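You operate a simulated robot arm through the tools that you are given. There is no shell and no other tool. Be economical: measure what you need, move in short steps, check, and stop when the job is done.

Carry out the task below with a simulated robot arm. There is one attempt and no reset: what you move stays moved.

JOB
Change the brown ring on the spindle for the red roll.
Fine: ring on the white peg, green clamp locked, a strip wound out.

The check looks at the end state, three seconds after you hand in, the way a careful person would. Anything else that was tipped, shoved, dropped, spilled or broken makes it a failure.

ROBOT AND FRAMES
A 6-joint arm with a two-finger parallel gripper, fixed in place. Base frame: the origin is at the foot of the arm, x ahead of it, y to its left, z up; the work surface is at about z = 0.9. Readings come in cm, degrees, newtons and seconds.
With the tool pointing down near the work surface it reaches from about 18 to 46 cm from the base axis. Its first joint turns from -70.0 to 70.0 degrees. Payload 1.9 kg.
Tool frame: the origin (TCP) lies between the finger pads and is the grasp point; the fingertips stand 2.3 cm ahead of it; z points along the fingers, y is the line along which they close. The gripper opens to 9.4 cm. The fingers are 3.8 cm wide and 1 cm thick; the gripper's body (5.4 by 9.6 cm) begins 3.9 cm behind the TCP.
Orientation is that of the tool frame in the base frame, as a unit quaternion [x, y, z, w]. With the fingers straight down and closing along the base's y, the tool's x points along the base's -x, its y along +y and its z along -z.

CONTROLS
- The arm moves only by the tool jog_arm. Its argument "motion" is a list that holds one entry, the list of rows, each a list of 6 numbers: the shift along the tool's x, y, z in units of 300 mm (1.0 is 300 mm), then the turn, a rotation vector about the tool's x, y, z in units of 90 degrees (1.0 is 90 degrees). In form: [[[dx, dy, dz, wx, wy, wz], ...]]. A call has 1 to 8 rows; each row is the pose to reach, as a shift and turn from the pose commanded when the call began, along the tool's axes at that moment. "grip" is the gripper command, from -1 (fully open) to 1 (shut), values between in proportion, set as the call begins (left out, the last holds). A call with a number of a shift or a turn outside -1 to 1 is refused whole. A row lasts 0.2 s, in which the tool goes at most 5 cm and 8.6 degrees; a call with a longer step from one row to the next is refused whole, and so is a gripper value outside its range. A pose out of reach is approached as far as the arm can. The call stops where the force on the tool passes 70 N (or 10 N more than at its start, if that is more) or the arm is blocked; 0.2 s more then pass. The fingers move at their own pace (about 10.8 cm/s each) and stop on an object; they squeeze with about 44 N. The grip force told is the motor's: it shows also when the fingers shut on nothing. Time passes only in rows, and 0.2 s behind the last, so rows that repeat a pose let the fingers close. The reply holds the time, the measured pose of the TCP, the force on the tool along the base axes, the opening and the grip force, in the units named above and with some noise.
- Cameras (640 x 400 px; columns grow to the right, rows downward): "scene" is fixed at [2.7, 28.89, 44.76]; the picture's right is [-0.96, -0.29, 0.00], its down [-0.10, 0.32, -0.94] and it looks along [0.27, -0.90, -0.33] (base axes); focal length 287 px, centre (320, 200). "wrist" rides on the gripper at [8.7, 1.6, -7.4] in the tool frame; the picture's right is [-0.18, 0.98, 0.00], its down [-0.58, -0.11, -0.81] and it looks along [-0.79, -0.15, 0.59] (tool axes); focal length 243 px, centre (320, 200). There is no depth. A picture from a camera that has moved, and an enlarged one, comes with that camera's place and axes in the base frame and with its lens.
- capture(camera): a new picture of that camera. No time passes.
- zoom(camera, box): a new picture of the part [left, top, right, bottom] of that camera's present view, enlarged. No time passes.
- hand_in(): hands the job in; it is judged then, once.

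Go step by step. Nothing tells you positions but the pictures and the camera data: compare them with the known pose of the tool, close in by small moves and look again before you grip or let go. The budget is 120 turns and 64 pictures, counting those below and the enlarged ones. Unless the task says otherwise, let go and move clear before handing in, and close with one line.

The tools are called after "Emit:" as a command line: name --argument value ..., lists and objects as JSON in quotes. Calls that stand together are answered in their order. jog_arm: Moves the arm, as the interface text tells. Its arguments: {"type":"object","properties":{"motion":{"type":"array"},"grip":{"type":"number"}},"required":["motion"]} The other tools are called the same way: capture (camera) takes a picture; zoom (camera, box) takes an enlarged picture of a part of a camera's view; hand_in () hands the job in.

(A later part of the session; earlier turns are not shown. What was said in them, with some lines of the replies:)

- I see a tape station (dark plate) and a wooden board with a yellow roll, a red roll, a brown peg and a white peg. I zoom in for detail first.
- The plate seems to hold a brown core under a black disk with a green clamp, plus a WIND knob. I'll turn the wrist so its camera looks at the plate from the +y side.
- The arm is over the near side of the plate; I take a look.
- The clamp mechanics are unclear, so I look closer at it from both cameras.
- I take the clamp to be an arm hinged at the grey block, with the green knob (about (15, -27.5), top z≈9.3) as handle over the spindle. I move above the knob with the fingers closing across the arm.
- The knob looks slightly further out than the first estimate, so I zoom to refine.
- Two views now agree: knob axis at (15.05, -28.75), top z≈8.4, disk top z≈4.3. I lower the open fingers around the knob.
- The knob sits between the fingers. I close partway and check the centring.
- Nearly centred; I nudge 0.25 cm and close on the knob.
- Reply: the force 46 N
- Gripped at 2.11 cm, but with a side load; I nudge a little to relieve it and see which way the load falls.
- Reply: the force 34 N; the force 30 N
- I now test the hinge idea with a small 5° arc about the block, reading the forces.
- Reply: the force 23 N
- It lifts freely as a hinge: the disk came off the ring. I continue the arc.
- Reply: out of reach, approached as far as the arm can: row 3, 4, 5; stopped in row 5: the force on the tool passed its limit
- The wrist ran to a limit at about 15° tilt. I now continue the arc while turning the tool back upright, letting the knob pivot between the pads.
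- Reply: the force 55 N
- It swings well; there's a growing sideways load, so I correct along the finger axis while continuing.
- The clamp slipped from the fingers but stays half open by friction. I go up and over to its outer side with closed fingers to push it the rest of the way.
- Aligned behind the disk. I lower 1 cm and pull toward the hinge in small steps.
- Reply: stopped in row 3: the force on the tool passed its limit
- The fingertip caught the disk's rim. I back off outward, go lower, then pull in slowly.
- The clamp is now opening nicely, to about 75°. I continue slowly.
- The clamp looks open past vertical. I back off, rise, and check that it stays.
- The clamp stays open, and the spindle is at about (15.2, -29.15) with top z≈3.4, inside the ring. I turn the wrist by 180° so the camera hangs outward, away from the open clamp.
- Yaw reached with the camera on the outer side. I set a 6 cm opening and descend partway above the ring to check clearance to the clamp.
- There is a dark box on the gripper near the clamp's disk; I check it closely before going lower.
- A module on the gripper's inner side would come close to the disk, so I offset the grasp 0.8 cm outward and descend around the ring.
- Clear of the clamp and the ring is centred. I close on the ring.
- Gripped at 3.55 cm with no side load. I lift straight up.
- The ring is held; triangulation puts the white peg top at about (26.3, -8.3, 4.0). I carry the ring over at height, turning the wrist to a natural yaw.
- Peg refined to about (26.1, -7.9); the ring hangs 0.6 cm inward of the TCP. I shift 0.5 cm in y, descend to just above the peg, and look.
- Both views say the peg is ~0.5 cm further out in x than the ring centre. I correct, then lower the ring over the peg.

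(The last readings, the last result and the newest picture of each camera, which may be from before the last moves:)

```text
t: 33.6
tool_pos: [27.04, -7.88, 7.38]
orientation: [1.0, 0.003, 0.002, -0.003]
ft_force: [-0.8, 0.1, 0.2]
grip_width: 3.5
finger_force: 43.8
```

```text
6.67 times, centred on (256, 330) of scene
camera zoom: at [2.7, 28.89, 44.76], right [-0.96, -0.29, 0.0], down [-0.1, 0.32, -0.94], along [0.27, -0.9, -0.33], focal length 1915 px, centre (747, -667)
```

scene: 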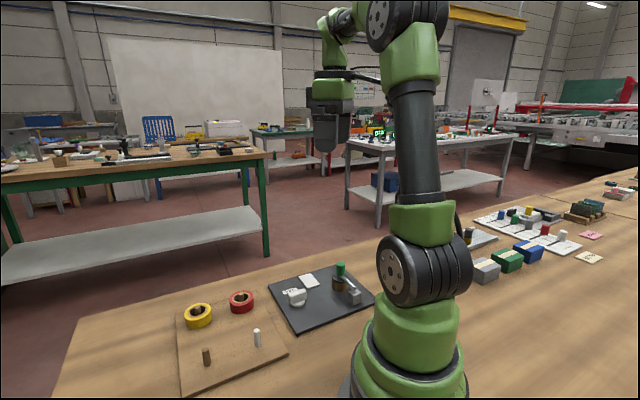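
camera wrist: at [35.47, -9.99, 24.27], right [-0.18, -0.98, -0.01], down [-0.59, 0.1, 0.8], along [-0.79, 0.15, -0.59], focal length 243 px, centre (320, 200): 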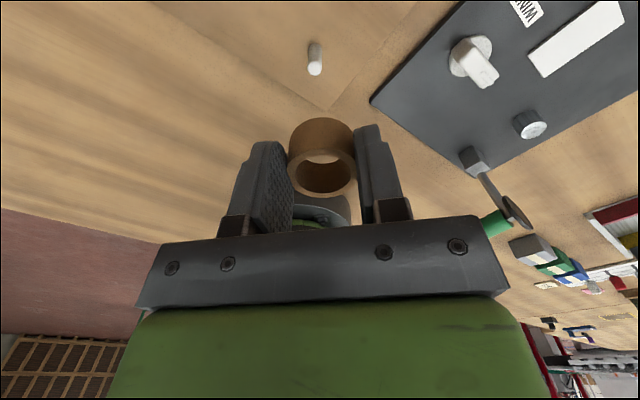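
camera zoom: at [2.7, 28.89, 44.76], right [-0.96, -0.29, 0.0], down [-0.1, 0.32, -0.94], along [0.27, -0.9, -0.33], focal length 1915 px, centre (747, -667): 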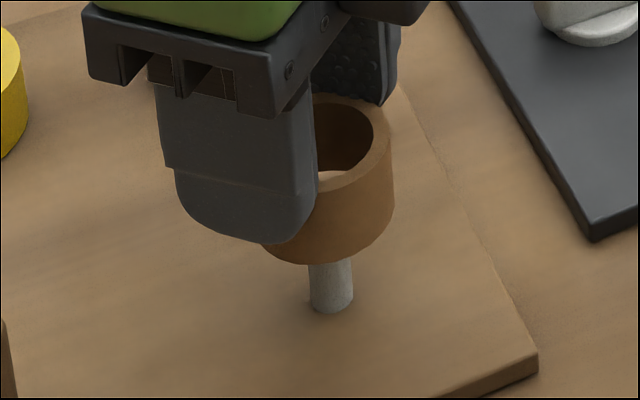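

The ring looks centred within tolerance over the peg. I lower gently, watching the force.

Emit:
jog_arm --motion '[[[0, 0, 0.01, 0, 0, 0], [0, 0, 0.02, 0, 0, 0], [0, 0, 0.03, 0, 0, 0], [0, 0, 0.04, 0, 0, 0]]]'

Emit:
zoom --camera "scene" --box '[226, 300, 286, 360]'

Emit:
zoom --camera "wrist" --box '[270, 100, 370, 200]'

```text
t: 34.6
tool_pos: [27.08, -8.03, 6.3]
orientation: [1.0, 0.003, 0.003, -0.003]
ft_force: [1.3, -0.2, 0.3]
grip_width: 3.53
finger_force: 44.1
```

```text
6.67 times, centred on (256, 330) of scene
camera zoom: at [2.7, 28.89, 44.76], right [-0.96, -0.29, 0.0], down [-0.1, 0.32, -0.94], along [0.27, -0.9, -0.33], focal length 1915 px, centre (747, -667)
```

zoom: 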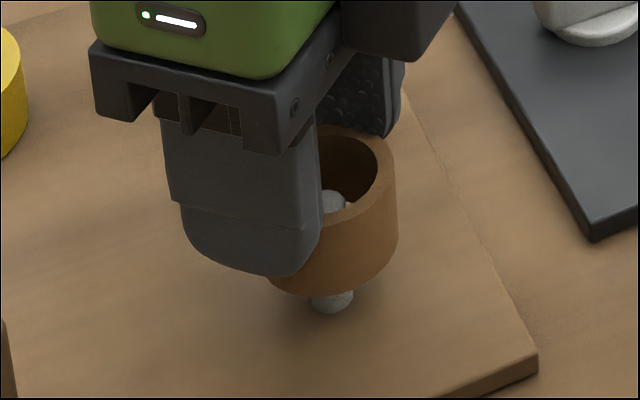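

```text
4.00 times, centred on (320, 150) of wrist
camera zoom: at [35.8, -9.53, 13.81], right [-0.18, -0.98, -0.01], down [-0.59, 0.1, 0.8], along [-0.79, 0.15, -0.59], focal length 970 px, centre (320, 400)
```

zoom: 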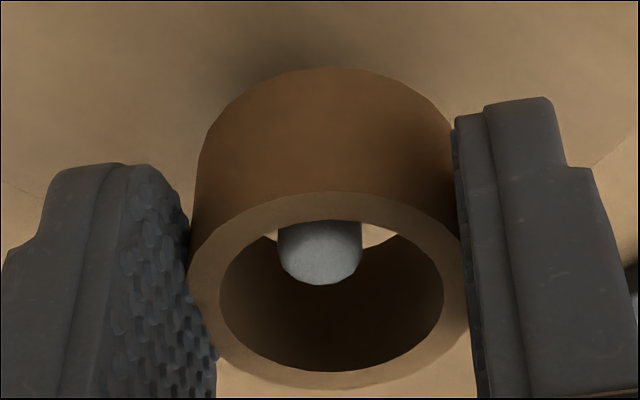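

The peg is inside the ring. I lower until the ring is nearly on the board.

Emit:
jog_arm --motion '[[[0, 0, 0.012, 0, 0, 0], [0, 0, 0.024, 0, 0, 0], [0, 0, 0.036, 0, 0, 0], [0, 0, 0.046, 0, 0, 0], [0, 0, 0.054, 0, 0, 0]]]'

Emit:
zoom --camera "scene" --box '[226, 300, 286, 360]'

```text
t: 35.8
tool_pos: [27.03, -8.11, 4.87]
orientation: [1.0, 0.003, 0.003, -0.003]
ft_force: [-0.1, 0.6, 0.5]
grip_width: 3.54
finger_force: 44.6
```

```text
6.67 times, centred on (256, 330) of scene
camera zoom: at [2.7, 28.89, 44.76], right [-0.96, -0.29, 0.0], down [-0.1, 0.32, -0.94], along [0.27, -0.9, -0.33], focal length 1915 px, centre (747, -667)
```

zoom: 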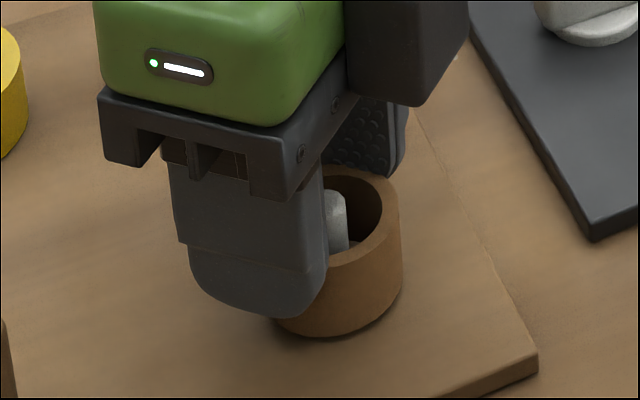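

Almost down. I lower the last few millimetres by feel.

Emit:
jog_arm --motion '[[[0, 0, 0.004, 0, 0, 0], [0, 0, 0.008, 0, 0, 0], [0, 0, 0.012, 0, 0, 0], [0, 0, 0.016, 0, 0, 0]]]'

```text
t: 36.8
tool_pos: [27.06, -8.01, 4.34]
orientation: [1.0, 0.004, 0.004, -0.003]
ft_force: [-4.6, 7.5, 42.1]
grip_width: 3.54
finger_force: 43.7
```

The ring rests on the board. I ease off, open, rise, and move above the red roll (estimated (34.4, -16.3), top z≈3.75).

Emit:
jog_arm --motion '[[[0, 0, -0.008, 0, 0, 0], [0, 0, -0.008, 0, 0, 0]]]'

Emit:
jog_arm --motion '[[[0, 0, 0, 0, 0, 0], [0, 0, 0, 0, 0, 0], [0, 0, -0.08, 0, 0, 0], [0, 0, -0.2, 0, 0, 0], [0, 0, -0.32, 0, 0, 0], [0.09, 0.092, -0.35, 0, 0, 0], [0.18, 0.184, -0.35, 0, 0, 0], [0.27, 0.277, -0.35, 0, 0, 0]]]' --grip -0.28

Emit:
capture --camera "wrist"

Emit:
zoom --camera "scene" --box '[160, 200, 352, 380]'

```text
t: 37.4
tool_pos: [27.03, -7.86, 4.39]
orientation: [1.0, 0.002, 0.002, -0.004]
ft_force: [-0.1, 0.3, 0.2]
grip_width: 3.5
finger_force: 43.6
```

```text
t: 39.2
tool_pos: [35.19, -15.92, 14.77]
orientation: [1.0, 0.003, 0.002, -0.004]
ft_force: [0.1, 0.0, -0.2]
grip_width: 6.02
finger_force: 0.0
```

```text
19 pictures are left
camera wrist: at [43.9, -17.53, 22.42], right [-0.18, -0.98, -0.01], down [-0.58, 0.1, 0.81], along [-0.79, 0.15, -0.59], focal length 243 px, centre (320, 200)
```

wrist: 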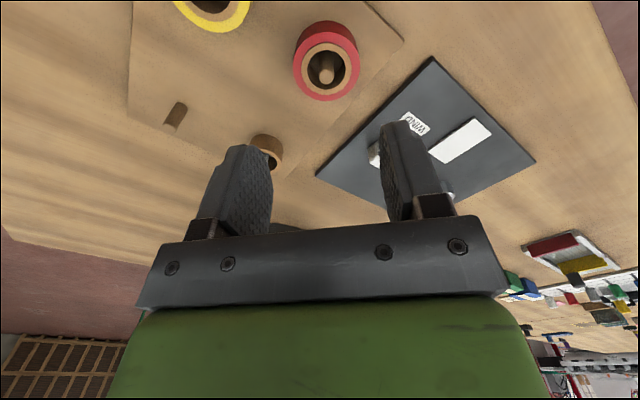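

```text
2.22 times, centred on (256, 290) of scene
camera zoom: at [2.7, 28.89, 44.76], right [-0.96, -0.29, 0.0], down [-0.1, 0.32, -0.94], along [0.27, -0.9, -0.33], focal length 638 px, centre (462, 0)
```

zoom: 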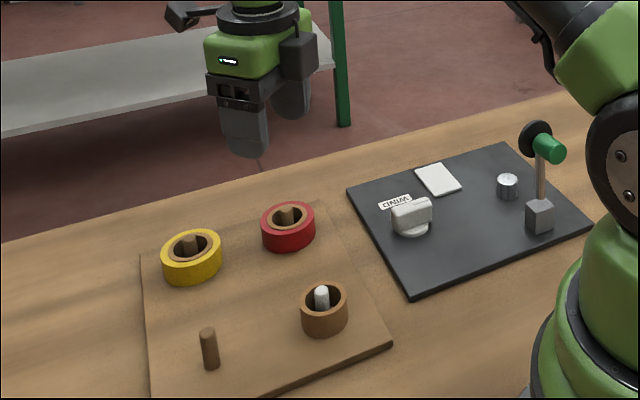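

The ring is on the white peg. The red roll is confirmed near (34.45, -16.35); I open to 7.4 cm, align and descend to just above it.

Emit:
jog_arm --motion '[[[0, 0.0133, 0.08, 0, 0, 0], [0, 0.0133, 0.16, 0, 0, 0], [0, 0.0133, 0.22, 0, 0, 0], [0, 0.0133, 0.26, 0, 0, 0]]]' --grip -0.574

Emit:
capture --camera "wrist"

```text
t: 40.2
tool_pos: [35.4, -16.5, 7.14]
orientation: [1.0, 0.002, 0.002, -0.003]
ft_force: [0.3, 0.2, -0.8]
grip_width: 7.41
finger_force: 0.1
```

```text
17 pictures are left
camera wrist: at [44.17, -18.14, 14.58], right [-0.18, -0.98, -0.01], down [-0.59, 0.1, 0.8], along [-0.79, 0.15, -0.59], focal length 243 px, centre (320, 200)
```

wrist: 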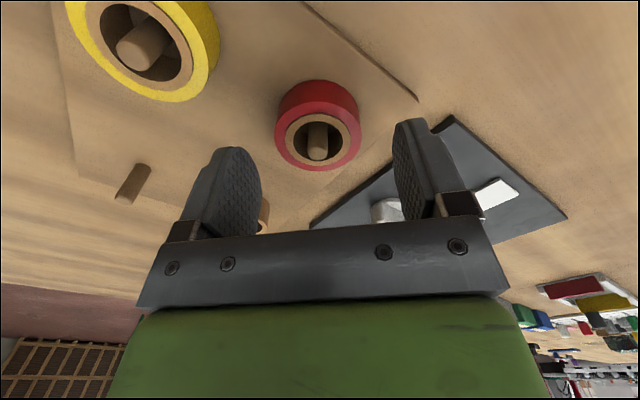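

Well aligned. I descend around the roll.

Emit:
jog_arm --motion '[[[0.005, -0.005, 0.02, 0, 0, 0], [0.005, -0.005, 0.045, 0, 0, 0], [0.005, -0.005, 0.07, 0, 0, 0], [0.005, -0.005, 0.09, 0, 0, 0]]]'

Emit:
jog_arm --motion '[[[0, 0, 0, 0, 0, 0], [0, 0, 0, 0, 0, 0], [0, 0, 0, 0, 0, 0]]]' --grip 0.3

Emit:
zoom --camera "wrist" --box '[220, 80, 420, 240]'

```text
t: 41.2
tool_pos: [35.39, -16.41, 4.41]
orientation: [1.0, 0.003, 0.002, -0.003]
ft_force: [0.9, -0.4, 0.4]
grip_width: 7.41
finger_force: 0.0
```

```text
t: 42.0
tool_pos: [35.39, -16.4, 4.43]
orientation: [1.0, 0.002, 0.002, -0.003]
ft_force: [-0.2, 0.0, 1.3]
grip_width: 4.89
finger_force: 43.5
```

```text
2.50 times, centred on (320, 160) of wrist
camera zoom: at [44.22, -17.96, 11.96], right [-0.18, -0.98, -0.01], down [-0.59, 0.1, 0.8], along [-0.79, 0.15, -0.59], focal length 606 px, centre (320, 300)
```

zoom: 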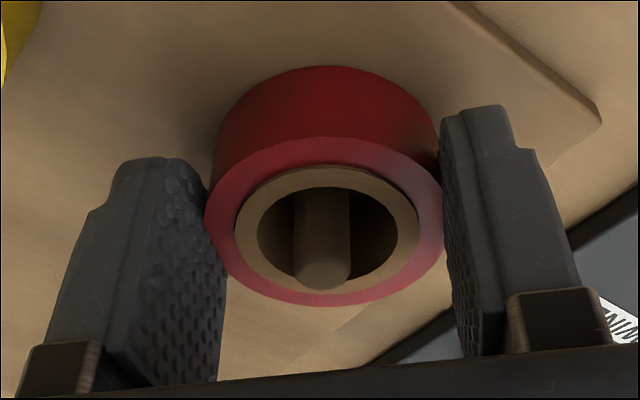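

Gripped at 4.89 cm, but the roll sits almost centred in the pads; for clearance at the open clamp I regrip 0.6 cm further out.

Emit:
jog_arm --motion '[[[0, 0, 0, 0, 0, 0], [0, 0, 0, 0, 0, 0], [0.01, 0, 0, 0, 0, 0], [0.02, 0, 0, 0, 0, 0], [0.02, 0, 0, 0, 0, 0]]]' --grip -0.3

Emit:
jog_arm --motion '[[[0, 0, 0, 0, 0, 0], [0, 0, 0, 0, 0, 0], [0, 0, 0, 0, 0, 0]]]' --grip 0.3

Emit:
jog_arm --motion '[[[0, 0, -0.04, 0, 0, 0], [0, 0, -0.08, 0, 0, 0], [0, 0, -0.13, 0, 0, 0], [0, 0, -0.23, 0, 0, 0], [0, 0, -0.34, 0, 0, 0], [0, 0, -0.4, 0, 0, 0]]]'

Emit:
zoom --camera "wrist" --box '[220, 80, 420, 240]'

```text
t: 43.2
tool_pos: [36.01, -16.44, 4.4]
orientation: [1.0, 0.004, 0.002, -0.003]
ft_force: [0.2, -0.9, -0.2]
grip_width: 6.11
finger_force: 0.0
```

```text
t: 44.0
tool_pos: [36.11, -16.41, 4.44]
orientation: [1.0, 0.002, 0.002, -0.003]
ft_force: [-0.1, 0.4, 0.7]
grip_width: 4.56
finger_force: 44.1
```

```text
t: 45.4
tool_pos: [35.9, -16.64, 16.48]
orientation: [1.0, 0.003, 0.002, -0.004]
ft_force: [-0.2, 0.5, 0.3]
grip_width: 4.56
finger_force: 44.5
```

```text
2.50 times, centred on (320, 160) of wrist
camera zoom: at [44.56, -18.26, 24.0], right [-0.18, -0.98, -0.01], down [-0.59, 0.1, 0.8], along [-0.79, 0.15, -0.59], focal length 606 px, centre (320, 300)
```

zoom: 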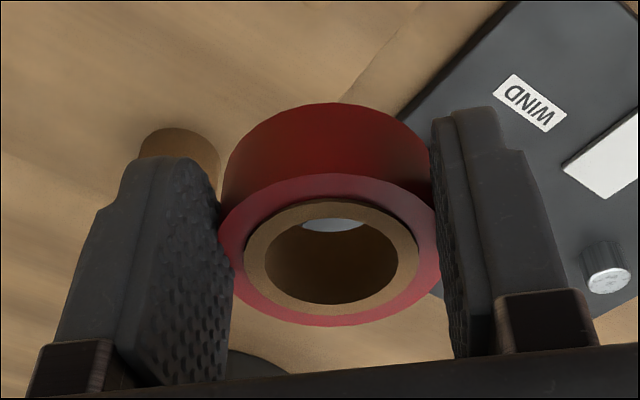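

The roll is held firmly, about 0.85 cm inward of the TCP. I carry it above the spindle, turning back to the earlier yaw.

Emit:
jog_arm --motion '[[[-0.083, 0.0556, 0, 0, 0, 0.0555], [-0.166, 0.111, 0, 0, 0, 0.111], [-0.249, 0.167, 0, 0, 0, 0.1665], [-0.3315, 0.2225, 0, 0, 0, 0.222], [-0.414, 0.278, 0, 0, 0, 0.2775], [-0.497, 0.334, 0, 0, 0, 0.333], [-0.58, 0.389, 0, 0, 0, 0.3885], [-0.663, 0.445, 0, 0, 0, 0.444]]]'

Emit:
capture --camera "wrist"

```text
t: 47.2
tool_pos: [16.08, -30.41, 16.41]
orientation: [0.941, -0.34, 0.001, -0.003]
ft_force: [-0.6, -0.4, -0.6]
grip_width: 4.54
finger_force: 43.8
```

```text
14 pictures are left
camera wrist: at [21.9, -37.11, 23.94], right [-0.77, -0.64, -0.01], down [-0.38, 0.45, 0.81], along [-0.51, 0.62, -0.59], focal length 243 px, centre (320, 200)
```

wrist: 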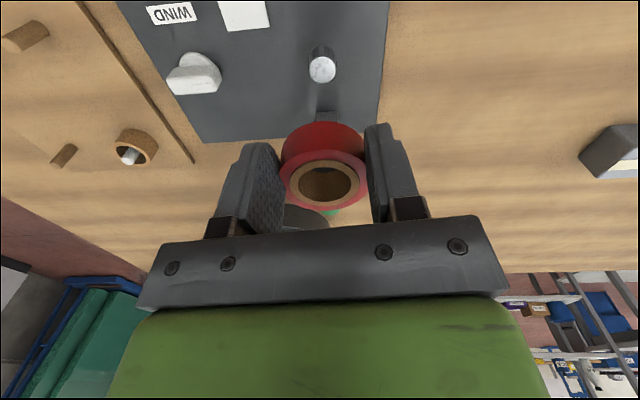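

Spindle and roll nearly line up. I make a small correction and descend to just above the spindle.

Emit:
jog_arm --motion '[[[-0.005, -0.0033, 0.1, 0, 0, 0], [-0.005, -0.0033, 0.19, 0, 0, 0], [-0.005, -0.0033, 0.26, 0, 0, 0], [-0.005, -0.0033, 0.29, 0, 0, 0]]]'

Emit:
zoom --camera "wrist" --box '[240, 80, 400, 220]'

Emit:
zoom --camera "scene" --box '[310, 230, 390, 310]'

```text
t: 48.2
tool_pos: [16.08, -29.46, 7.59]
orientation: [0.941, -0.339, 0.001, -0.003]
ft_force: [0.2, -0.3, -0.1]
grip_width: 4.54
finger_force: 43.9
```

```text
2.86 times, centred on (320, 150) of wrist
camera zoom: at [21.85, -36.23, 15.09], right [-0.77, -0.64, -0.01], down [-0.38, 0.45, 0.81], along [-0.51, 0.62, -0.59], focal length 693 px, centre (320, 343)
```

zoom: 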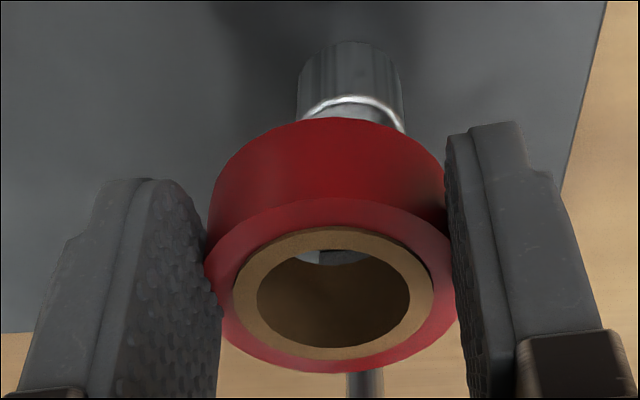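

```text
5.00 times, centred on (350, 270) of scene
camera zoom: at [2.7, 28.89, 44.76], right [-0.96, -0.29, 0.0], down [-0.1, 0.32, -0.94], along [0.27, -0.9, -0.33], focal length 1436 px, centre (170, -150)
```

zoom: 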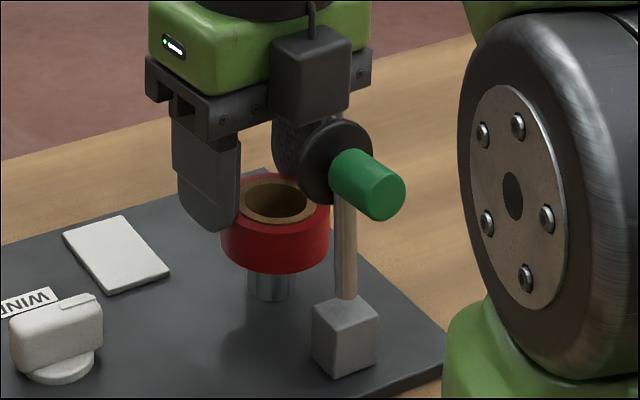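

The spindle is about 0.7 cm outward and 0.4 cm sideways from the roll's axis. I shift accordingly and start lowering gently.

Emit:
jog_arm --motion '[[[0.012, 0.006, 0, 0, 0, 0], [0.0235, 0.013, 0, 0, 0, 0], [0.0235, 0.013, 0, 0, 0, 0], [0.0235, 0.013, 0.012, 0, 0, 0], [0.0235, 0.013, 0.024, 0, 0, 0], [0.0235, 0.013, 0.034, 0, 0, 0]]]'

Emit:
zoom --camera "wrist" --box '[240, 80, 400, 220]'

```text
t: 49.6
tool_pos: [16.52, -30.37, 6.64]
orientation: [0.941, -0.338, 0.001, -0.004]
ft_force: [0.6, 0.7, 0.3]
grip_width: 4.53
finger_force: 44.3
```

```text
2.86 times, centred on (320, 150) of wrist
camera zoom: at [22.31, -37.23, 14.11], right [-0.77, -0.64, -0.01], down [-0.38, 0.45, 0.81], along [-0.51, 0.62, -0.59], focal length 693 px, centre (320, 343)
```

zoom: 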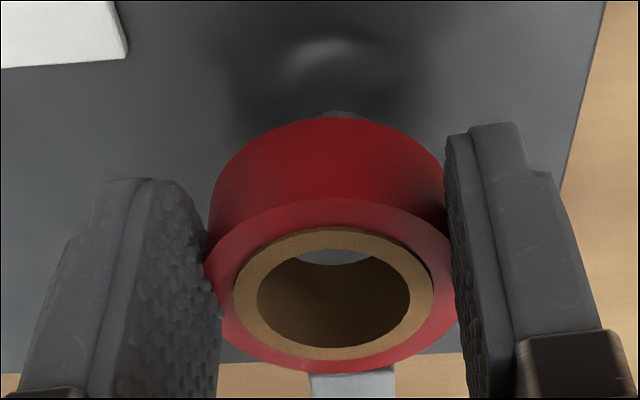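

Now aligned within about 2 mm. I apply that small correction and lower onto the spindle by feel.

Emit:
jog_arm --motion '[[[-0.005, 0.005, 0, 0, 0, 0], [-0.005, 0.005, 0.007, 0, 0, 0], [-0.005, 0.005, 0.014, 0, 0, 0], [-0.005, 0.005, 0.021, 0, 0, 0], [-0.005, 0.005, 0.028, 0, 0, 0]]]'

Emit:
zoom --camera "wrist" --box '[240, 80, 400, 220]'

```text
t: 50.8
tool_pos: [16.22, -30.4, 5.78]
orientation: [0.941, -0.338, 0.001, -0.003]
ft_force: [0.3, -0.1, 0.3]
grip_width: 4.48
finger_force: 43.8
```

```text
2.86 times, centred on (320, 150) of wrist
camera zoom: at [21.99, -37.19, 13.26], right [-0.77, -0.64, -0.01], down [-0.38, 0.45, 0.81], along [-0.51, 0.62, -0.59], focal length 693 px, centre (320, 343)
```

zoom: 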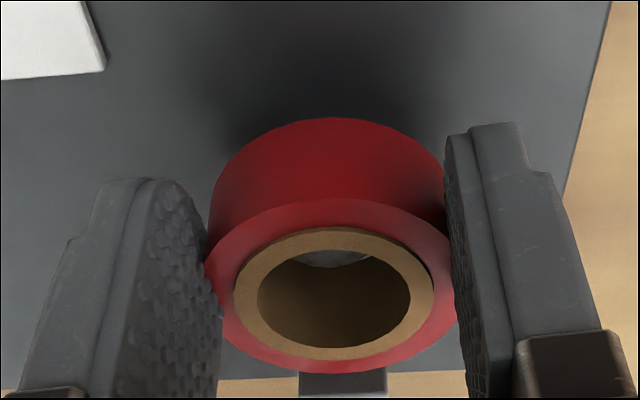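

No contact force and the spindle shows inside the core. I continue down until the roll touches.

Emit:
jog_arm --motion '[[[0, 0, 0.01, 0, 0, 0], [0, 0, 0.02, 0, 0, 0], [0, 0, 0.03, 0, 0, 0], [0, 0, 0.038, 0, 0, 0], [0, 0, 0.044, 0, 0, 0], [0, 0, 0.049, 0, 0, 0]]]'

Emit:
zoom --camera "scene" --box '[310, 230, 390, 310]'

```text
t: 52.2
tool_pos: [16.25, -30.52, 4.43]
orientation: [0.941, -0.34, 0.002, -0.004]
ft_force: [-4.4, 4.8, 17.4]
grip_width: 4.47
finger_force: 44.1
```

```text
5.00 times, centred on (350, 270) of scene
camera zoom: at [2.7, 28.9, 44.76], right [-0.96, -0.29, 0.0], down [-0.1, 0.32, -0.94], along [0.27, -0.9, -0.33], focal length 1436 px, centre (170, -150)
```

zoom: 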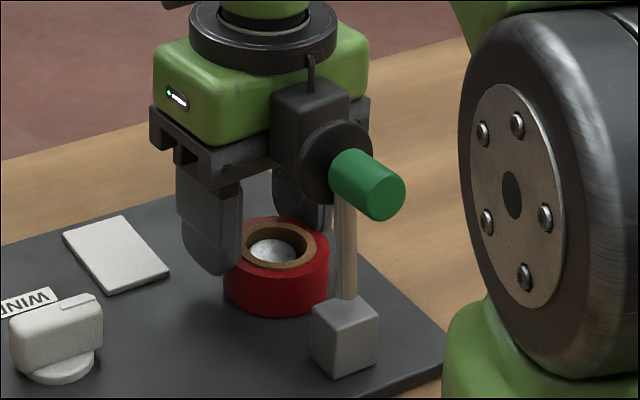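

The roll is seated on the spindle. I release, rise, and move above the open clamp's knob, ready to swing it shut.

Emit:
jog_arm --motion '[[[0, 0, -0.003, 0, 0, 0], [0, 0, -0.003, 0, 0, 0], [0, 0, -0.003, 0, 0, 0], [0, 0, -0.1, 0, 0, 0], [0, 0, -0.22, 0, 0, 0], [0, 0, -0.36, 0, 0, 0], [0, 0, -0.5, 0, 0, 0]]]' --grip -0.5

Emit:
jog_arm --motion '[[[-0.08, -0.007, 0, 0, 0, 0.02], [-0.16, -0.014, 0, 0, 0, 0.04], [-0.24, -0.021, 0, 0, 0, 0.055], [-0.309, -0.028, 0, 0, 0, 0.055], [-0.309, -0.028, 0, 0, 0, 0.055]]]' --grip 0.1

Emit:
capture --camera "wrist"

```text
t: 53.8
tool_pos: [16.31, -30.36, 19.48]
orientation: [0.941, -0.338, 0.001, -0.004]
ft_force: [0.6, -1.1, 0.1]
grip_width: 7.03
finger_force: 0.0
```

```text
t: 55.0
tool_pos: [10.0, -23.77, 19.29]
orientation: [0.925, -0.379, 0.0, -0.003]
ft_force: [0.6, 0.5, 0.7]
grip_width: 4.22
finger_force: 0.1
```

```text
8 pictures are left
camera wrist: at [15.04, -31.05, 26.66], right [-0.82, -0.57, -0.01], down [-0.34, 0.48, 0.81], along [-0.46, 0.67, -0.59], focal length 243 px, centre (320, 200)
```

wrist: 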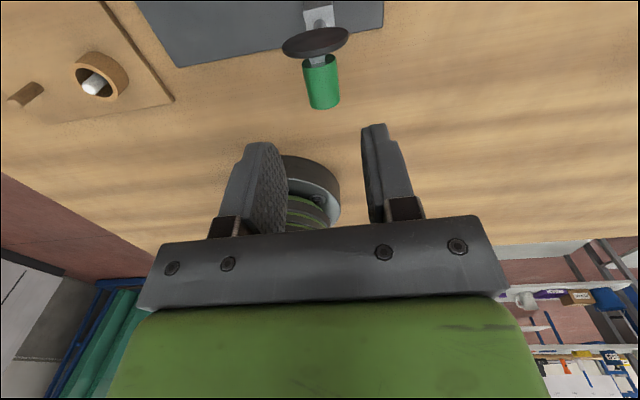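

The knob is exactly under the TCP. I descend to straddle it.

Emit:
jog_arm --motion '[[[0, 0, 0.1, 0, 0, 0], [0, 0, 0.2, 0, 0, 0], [0, 0, 0.26, 0, 0, 0], [0, 0, 0.3, 0, 0, 0], [0, 0, 0.305, 0, 0, 0]]]'

Emit:
jog_arm --motion '[[[0, 0, 0, 0, 0, 0], [0, 0, 0, 0, 0, 0]]]' --grip 0.4

```text
t: 56.2
tool_pos: [9.9, -23.78, 10.13]
orientation: [0.925, -0.38, 0.0, -0.003]
ft_force: [-0.4, 0.6, -0.3]
grip_width: 4.24
finger_force: 0.2
out of reach, approached as far as the arm can: row 2, 3, 4, 5
```

```text
t: 56.8
tool_pos: [9.87, -23.86, 10.12]
orientation: [0.925, -0.38, 0.0, -0.004]
ft_force: [0.5, 0.0, 0.1]
grip_width: 2.82
finger_force: 0.1
```

Straddling the knob at 2.8 cm. I now push along the closing arc.

Emit:
jog_arm --motion '[[[0.0223, 0, -0.0087, 0, 0, 0], [0.0457, 0, -0.0143, 0, 0, 0], [0.0693, 0, -0.0167, 0, 0, 0], [0.0933, 0, -0.016, 0, 0, 0], [0.117, 0, -0.0123, 0, 0, 0], [0.14, 0, -0.0057, 0, 0, 0]]]'

Emit:
zoom --camera "scene" --box '[300, 220, 396, 310]'

```text
t: 58.2
tool_pos: [12.87, -26.72, 10.52]
orientation: [0.926, -0.378, 0.0, -0.004]
ft_force: [0.0, -0.5, 0.7]
grip_width: 2.82
finger_force: 0.1
```

```text
4.44 times, centred on (348, 265) of scene
camera zoom: at [2.7, 28.89, 44.76], right [-0.96, -0.29, 0.0], down [-0.1, 0.32, -0.94], along [0.27, -0.9, -0.33], focal length 1277 px, centre (196, -89)
```

zoom: 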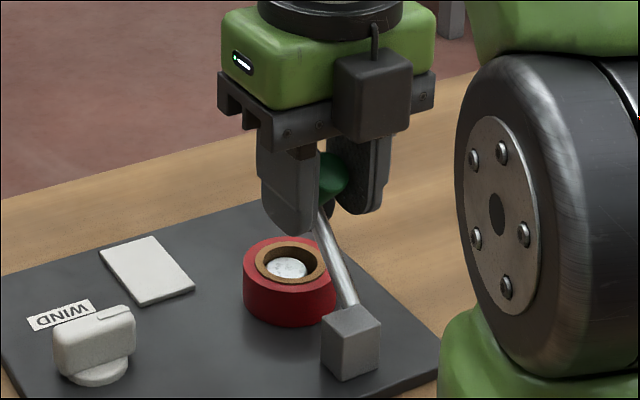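

The clamp follows the fingers. I continue the arc to closed.

Emit:
jog_arm --motion '[[[0.0217, 0, 0.0097, 0, 0, 0], [0.042, 0, 0.0223, 0, 0, 0], [0.0607, 0, 0.0373, 0, 0, 0], [0.077, 0, 0.0547, 0, 0, 0], [0.0913, 0, 0.074, 0, 0, 0], [0.1027, 0, 0.095, 0, 0, 0]]]'

Emit:
zoom --camera "scene" --box '[300, 220, 396, 310]'

```text
t: 59.6
tool_pos: [15.06, -28.86, 7.61]
orientation: [0.925, -0.38, 0.001, -0.003]
ft_force: [-0.2, 0.4, 1.5]
grip_width: 2.82
finger_force: 0.2
```

```text
4.44 times, centred on (348, 265) of scene
camera zoom: at [2.7, 28.89, 44.76], right [-0.96, -0.29, 0.0], down [-0.1, 0.32, -0.94], along [0.27, -0.9, -0.33], focal length 1277 px, centre (196, -89)
```

zoom: 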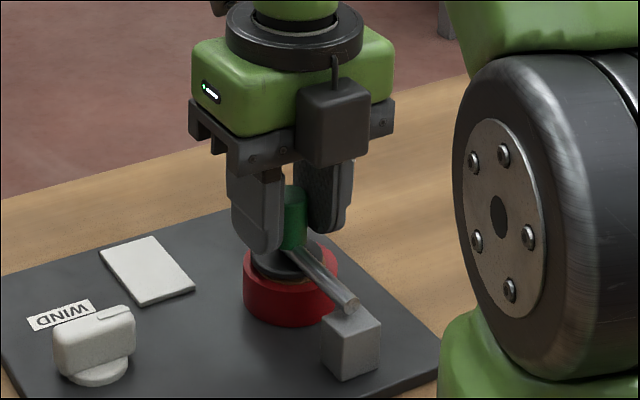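

Nearly closed. I press the disk down with the fingertips until it resists.

Emit:
jog_arm --motion '[[[0, 0, 0.008, 0, 0, 0], [0, 0, 0.016, 0, 0, 0], [0, 0, 0.023, 0, 0, 0], [0, 0, 0.029, 0, 0, 0], [0, 0, 0.034, 0, 0, 0], [0, 0, 0.038, 0, 0, 0]]]'

```text
t: 61.0
tool_pos: [15.1, -28.89, 6.35]
orientation: [0.925, -0.379, 0.0, -0.003]
ft_force: [-0.3, 0.0, -0.5]
grip_width: 2.84
finger_force: 0.1
```

Emit:
jog_arm --motion '[[[0, 0, 0.005, 0, 0, 0], [0, 0, 0.01, 0, 0, 0], [0, 0, 0.015, 0, 0, 0], [0, 0, 0.02, 0, 0, 0]]]'

```text
t: 61.9
tool_pos: [15.09, -28.96, 6.3]
orientation: [0.925, -0.38, 0.001, -0.003]
ft_force: [-7.3, 6.6, 28.0]
grip_width: 2.81
finger_force: 0.1
stopped in row 4: the force on the tool passed its limit (the readings are from after the stop); the commanded pose is now the measured one
```

The clamp is firmly down (over 70 N pressed). I rise clear and go above the WIND knob, turning the fingers to close across its bar.

Emit:
jog_arm --motion '[[[0, 0, -0.05, 0, 0, 0], [0, 0, -0.12, 0, 0, 0], [0, 0, -0.22, 0, 0, 0], [0, 0, -0.33, 0, 0, 0]]]'

Emit:
jog_arm --motion '[[[0.003, -0.046, 0, 0, 0, -0.09], [0.006, -0.092, 0, 0, 0, -0.18], [0.01, -0.138, 0, 0, 0, -0.27], [0.013, -0.184, 0, 0, 0, -0.36], [0.016, -0.23, 0, 0, 0, -0.45], [0.02, -0.276, 0, 0, 0, -0.54], [0.023, -0.322, 0, 0, 0, -0.63], [0.026, -0.367, 0, 0, 0, -0.72]]]' --grip 0.2

Emit:
jog_arm --motion '[[[0, 0, 0, 0, 0, -0.09], [0, 0, 0, 0, 0, -0.18], [0, 0, 0, 0, 0, -0.27], [0, 0, 0, 0, 0, -0.27]]]'

Emit:
capture --camera "wrist"

```text
t: 62.9
tool_pos: [15.21, -29.12, 16.04]
orientation: [0.925, -0.38, 0.002, -0.004]
ft_force: [-0.1, -0.3, -0.1]
grip_width: 2.8
finger_force: 0.0
```

```text
t: 64.7
tool_pos: [23.26, -21.82, 16.06]
orientation: [0.984, 0.177, 0.003, -0.001]
ft_force: [0.0, -0.5, 0.9]
grip_width: 3.77
finger_force: 0.0
```

```text
t: 65.7
tool_pos: [23.24, -21.61, 15.95]
orientation: [0.925, 0.38, 0.003, -0.001]
ft_force: [-0.3, 0.3, -0.1]
grip_width: 3.78
finger_force: 0.1
```

```text
5 pictures are left
camera wrist: at [30.75, -16.72, 23.66], right [0.56, -0.83, 0.0], down [-0.49, -0.33, 0.8], along [-0.67, -0.45, -0.6], focal length 243 px, centre (320, 200)
```

wrist: 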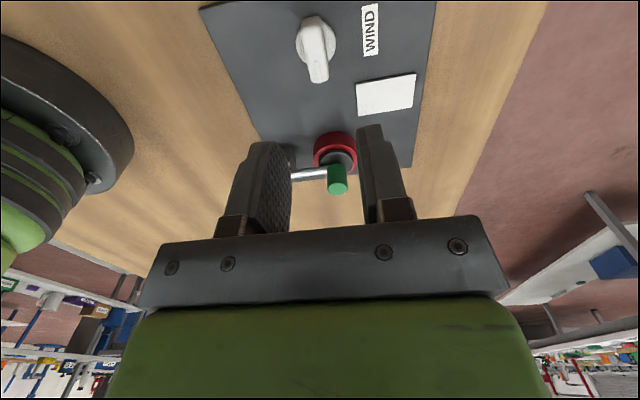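

The clamp reads closed on the roll, and the knob's bar is almost under the TCP. I align, descend over the bar and grip it.

Emit:
jog_arm --motion '[[[0.003, -0.008, 0.08, 0, 0, 0.02], [0.003, -0.008, 0.17, 0, 0, 0.04], [0.003, -0.008, 0.25, 0, 0, 0.04], [0.003, -0.008, 0.31, 0, 0, 0.04], [0.003, -0.008, 0.35, 0, 0, 0.04], [0.003, -0.008, 0.37, 0, 0, 0.04]]]'

Emit:
capture --camera "wrist"

```text
t: 67.1
tool_pos: [23.48, -21.58, 4.99]
orientation: [0.937, 0.349, 0.003, 0.0]
ft_force: [-0.4, -0.5, -0.4]
grip_width: 3.77
finger_force: 0.1
```

```text
4 pictures are left
camera wrist: at [31.23, -17.13, 12.53], right [0.5, -0.86, 0.0], down [-0.52, -0.3, 0.8], along [-0.69, -0.4, -0.6], focal length 243 px, centre (320, 200)
```

wrist: 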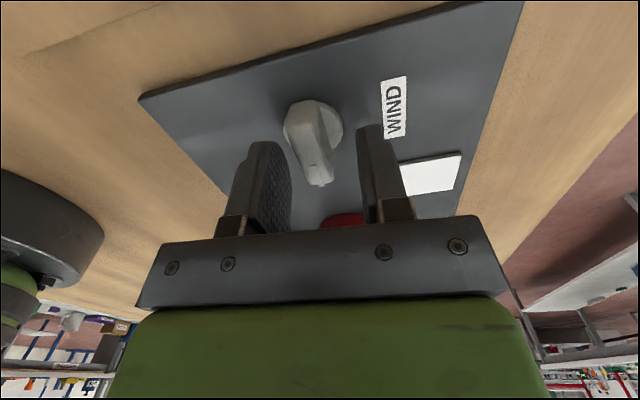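

The bar lies 0.3 cm to one side and 0.5 cm nearer; I centre and close on it.

Emit:
jog_arm --motion '[[[0.015, -0.009, 0, 0, 0, 0.02], [0.015, -0.009, 0, 0, 0, 0.02], [0.015, -0.009, 0, 0, 0, 0.02]]]'

Emit:
jog_arm --motion '[[[0, 0, 0, 0, 0, 0], [0, 0, 0, 0, 0, 0], [0, 0, 0, 0, 0, 0]]]' --grip 1

```text
t: 67.9
tool_pos: [23.64, -20.94, 5.0]
orientation: [0.943, 0.334, 0.004, -0.001]
ft_force: [0.3, -0.1, 0.5]
grip_width: 3.77
finger_force: 0.1
```

```text
t: 68.7
tool_pos: [23.63, -20.89, 4.99]
orientation: [0.942, 0.334, 0.002, -0.002]
ft_force: [-3.3, 6.7, 3.0]
grip_width: 1.58
finger_force: 45.1
```

Bar gripped at 1.58 cm. I try a clockwise turn of 20° and read the forces.

Emit:
jog_arm --motion '[[[0, 0, 0, 0, 0, 0.05], [0, 0, 0, 0, 0, 0.1], [0, 0, 0, 0, 0, 0.15], [0, 0, 0, 0, 0, 0.22], [0, 0, 0, 0, 0, 0.22]]]'

Emit:
zoom --camera "scene" --box '[270, 250, 370, 320]'

```text
t: 69.9
tool_pos: [23.68, -21.04, 5.08]
orientation: [0.986, 0.167, 0.005, 0.001]
ft_force: [38.1, 1.8, -4.0]
grip_width: 1.58
finger_force: 45.1
```

```text
5.71 times, centred on (320, 285) of scene
camera zoom: at [2.7, 28.89, 44.76], right [-0.96, -0.29, 0.0], down [-0.1, 0.32, -0.94], along [0.27, -0.9, -0.33], focal length 1642 px, centre (320, -286)
```

zoom: 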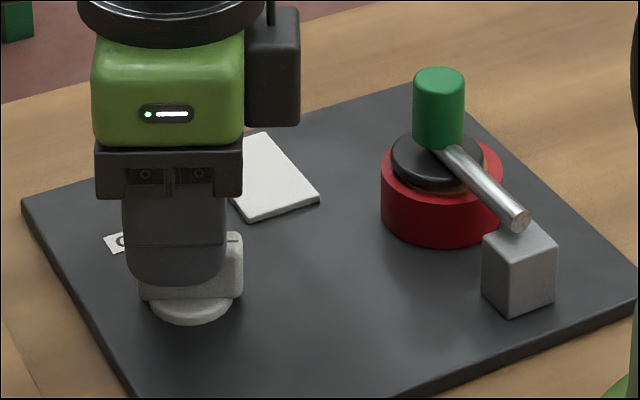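

The clamp is down on the roll. No strip yet; I relieve the side load and keep turning clockwise.

Emit:
jog_arm --motion '[[[0.008, 0.0025, 0, 0, 0, 0], [0.01, 0.003, 0, 0, 0, 0.06], [0.012, 0.004, 0, 0, 0, 0.12], [0.014, 0.005, 0, 0, 0, 0.18], [0.014, 0.005, 0, 0, 0, 0.18]]]'

```text
t: 71.1
tool_pos: [23.85, -21.26, 5.04]
orientation: [1.0, 0.025, 0.003, -0.002]
ft_force: [-31.9, -52.1, 14.2]
grip_width: 1.6
finger_force: 45.0
```

Emit:
jog_arm --motion '[[[-0.004, 0.006, 0, 0, 0, 0], [-0.007, 0.0115, 0, 0, 0, 0], [-0.007, 0.0115, 0, 0, 0, 0]]]'

```text
t: 71.9
tool_pos: [23.97, -21.23, 4.92]
orientation: [1.0, 0.026, 0.002, -0.003]
ft_force: [13.0, 1.0, -1.9]
grip_width: 1.58
finger_force: 45.3
```

The turning centre is now known at (23.3, -21.6). I continue turning about it.

Emit:
jog_arm --motion '[[[0.0008, 0.0021, 0, 0, 0, 0.0556], [0.0015, 0.0043, 0, 0, 0, 0.111], [0.0019, 0.0065, 0, 0, 0, 0.1667], [0.0022, 0.0087, 0, 0, 0, 0.222], [0.0023, 0.0119, 0, 0, 0, 0.3], [0.0023, 0.0119, 0, 0, 0, 0.3]]]'

Emit:
zoom --camera "scene" --box '[260, 240, 380, 320]'

```text
t: 73.3
tool_pos: [23.81, -21.47, 4.92]
orientation: [0.978, -0.209, -0.001, -0.006]
ft_force: [9.1, 57.6, 20.2]
grip_width: 1.62
finger_force: 44.8
```

```text
5.00 times, centred on (320, 280) of scene
camera zoom: at [2.69, 28.89, 44.76], right [-0.96, -0.29, 0.0], down [-0.1, 0.32, -0.94], along [0.27, -0.9, -0.33], focal length 1436 px, centre (320, -200)
```

zoom: 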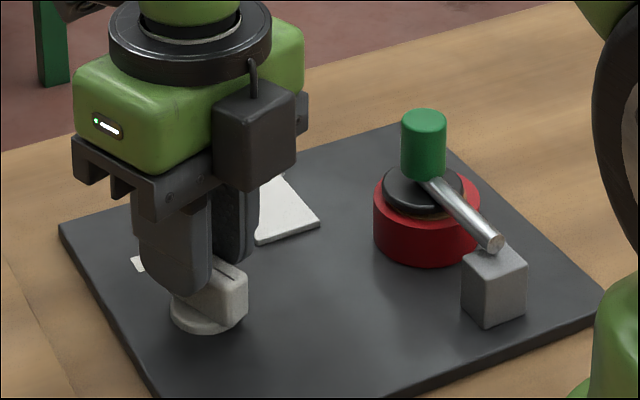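

The knob has turned about 60° without a visible strip. I relieve the load and turn further.

Emit:
jog_arm --motion '[[[-0.0012, -0.005, 0, 0, 0, 0], [-0.0025, -0.01, 0, 0, 0, 0], [-0.0025, -0.009, 0, 0, 0, 0.05], [-0.0025, -0.008, 0, 0, 0, 0.1], [-0.0025, -0.006, 0, 0, 0, 0.16], [-0.0025, -0.006, 0, 0, 0, 0.16]]]'

```text
t: 74.7
tool_pos: [23.81, -21.54, 4.92]
orientation: [0.945, -0.328, 0.003, -0.001]
ft_force: [-16.1, -15.2, 8.2]
grip_width: 1.59
finger_force: 44.7
```

Emit:
jog_arm --motion '[[[-0.001, 0.003, 0, 0, 0, 0.05], [-0.001, 0.005, 0, 0, 0, 0.1], [-0.001, 0.008, 0, 0, 0, 0.16], [-0.001, 0.01, 0, 0, 0, 0.22], [-0.001, 0.01, 0, 0, 0, 0.22]]]'

```text
t: 75.3
tool_pos: [23.8, -21.58, 4.92]
orientation: [0.923, -0.385, 0.004, -0.011]
ft_force: [6.6, 2.9, -2.3]
grip_width: 1.61
finger_force: 45.2
out of reach, approached as far as the arm can: row 2
stopped in row 2: the force on the tool passed its limit (the readings are from after the stop); the commanded pose is now the measured one
```

I've reached the wrist's limit at about 84° of turn. I release, rise, and look at the station.

Emit:
jog_arm --motion '[[[0, 0, 0, 0, 0, 0], [0, 0, 0, 0, 0, 0], [0, 0, -0.06, 0, 0, 0], [0, 0, -0.16, 0, 0, 0], [0, 0, -0.26, 0, 0, 0], [0, 0, -0.36, 0, 0, 0]]]' --grip 0.2

Emit:
zoom --camera "scene" --box '[260, 240, 380, 320]'

```text
t: 76.7
tool_pos: [23.2, -22.02, 15.93]
orientation: [0.923, -0.386, 0.004, -0.012]
ft_force: [0.2, -0.7, 0.1]
grip_width: 3.76
finger_force: 0.1
```

```text
5.00 times, centred on (320, 280) of scene
camera zoom: at [2.7, 28.89, 44.76], right [-0.96, -0.29, 0.0], down [-0.1, 0.32, -0.94], along [0.27, -0.9, -0.33], focal length 1436 px, centre (320, -200)
```

zoom: 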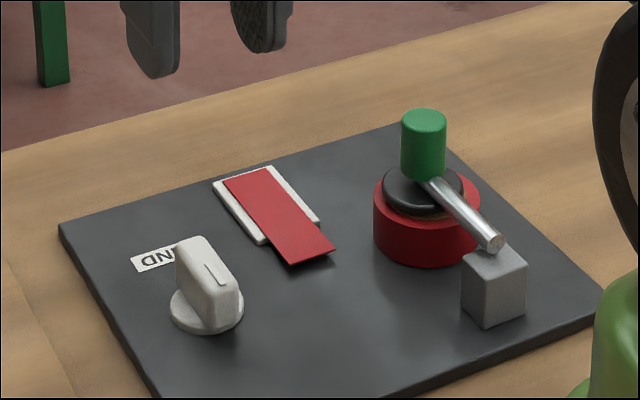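

A red strip now lies wound out on the pad. The clamp is down on the red roll, the ring is on the white peg, and the gripper is clear, so I hand in.

Emit:
hand_in

```text
The job is handed in.
```

The brown ring is on the white peg, the red roll is on the spindle with the green clamp pressed down, and a red strip is wound out; I handed it in with the gripper open and clear.
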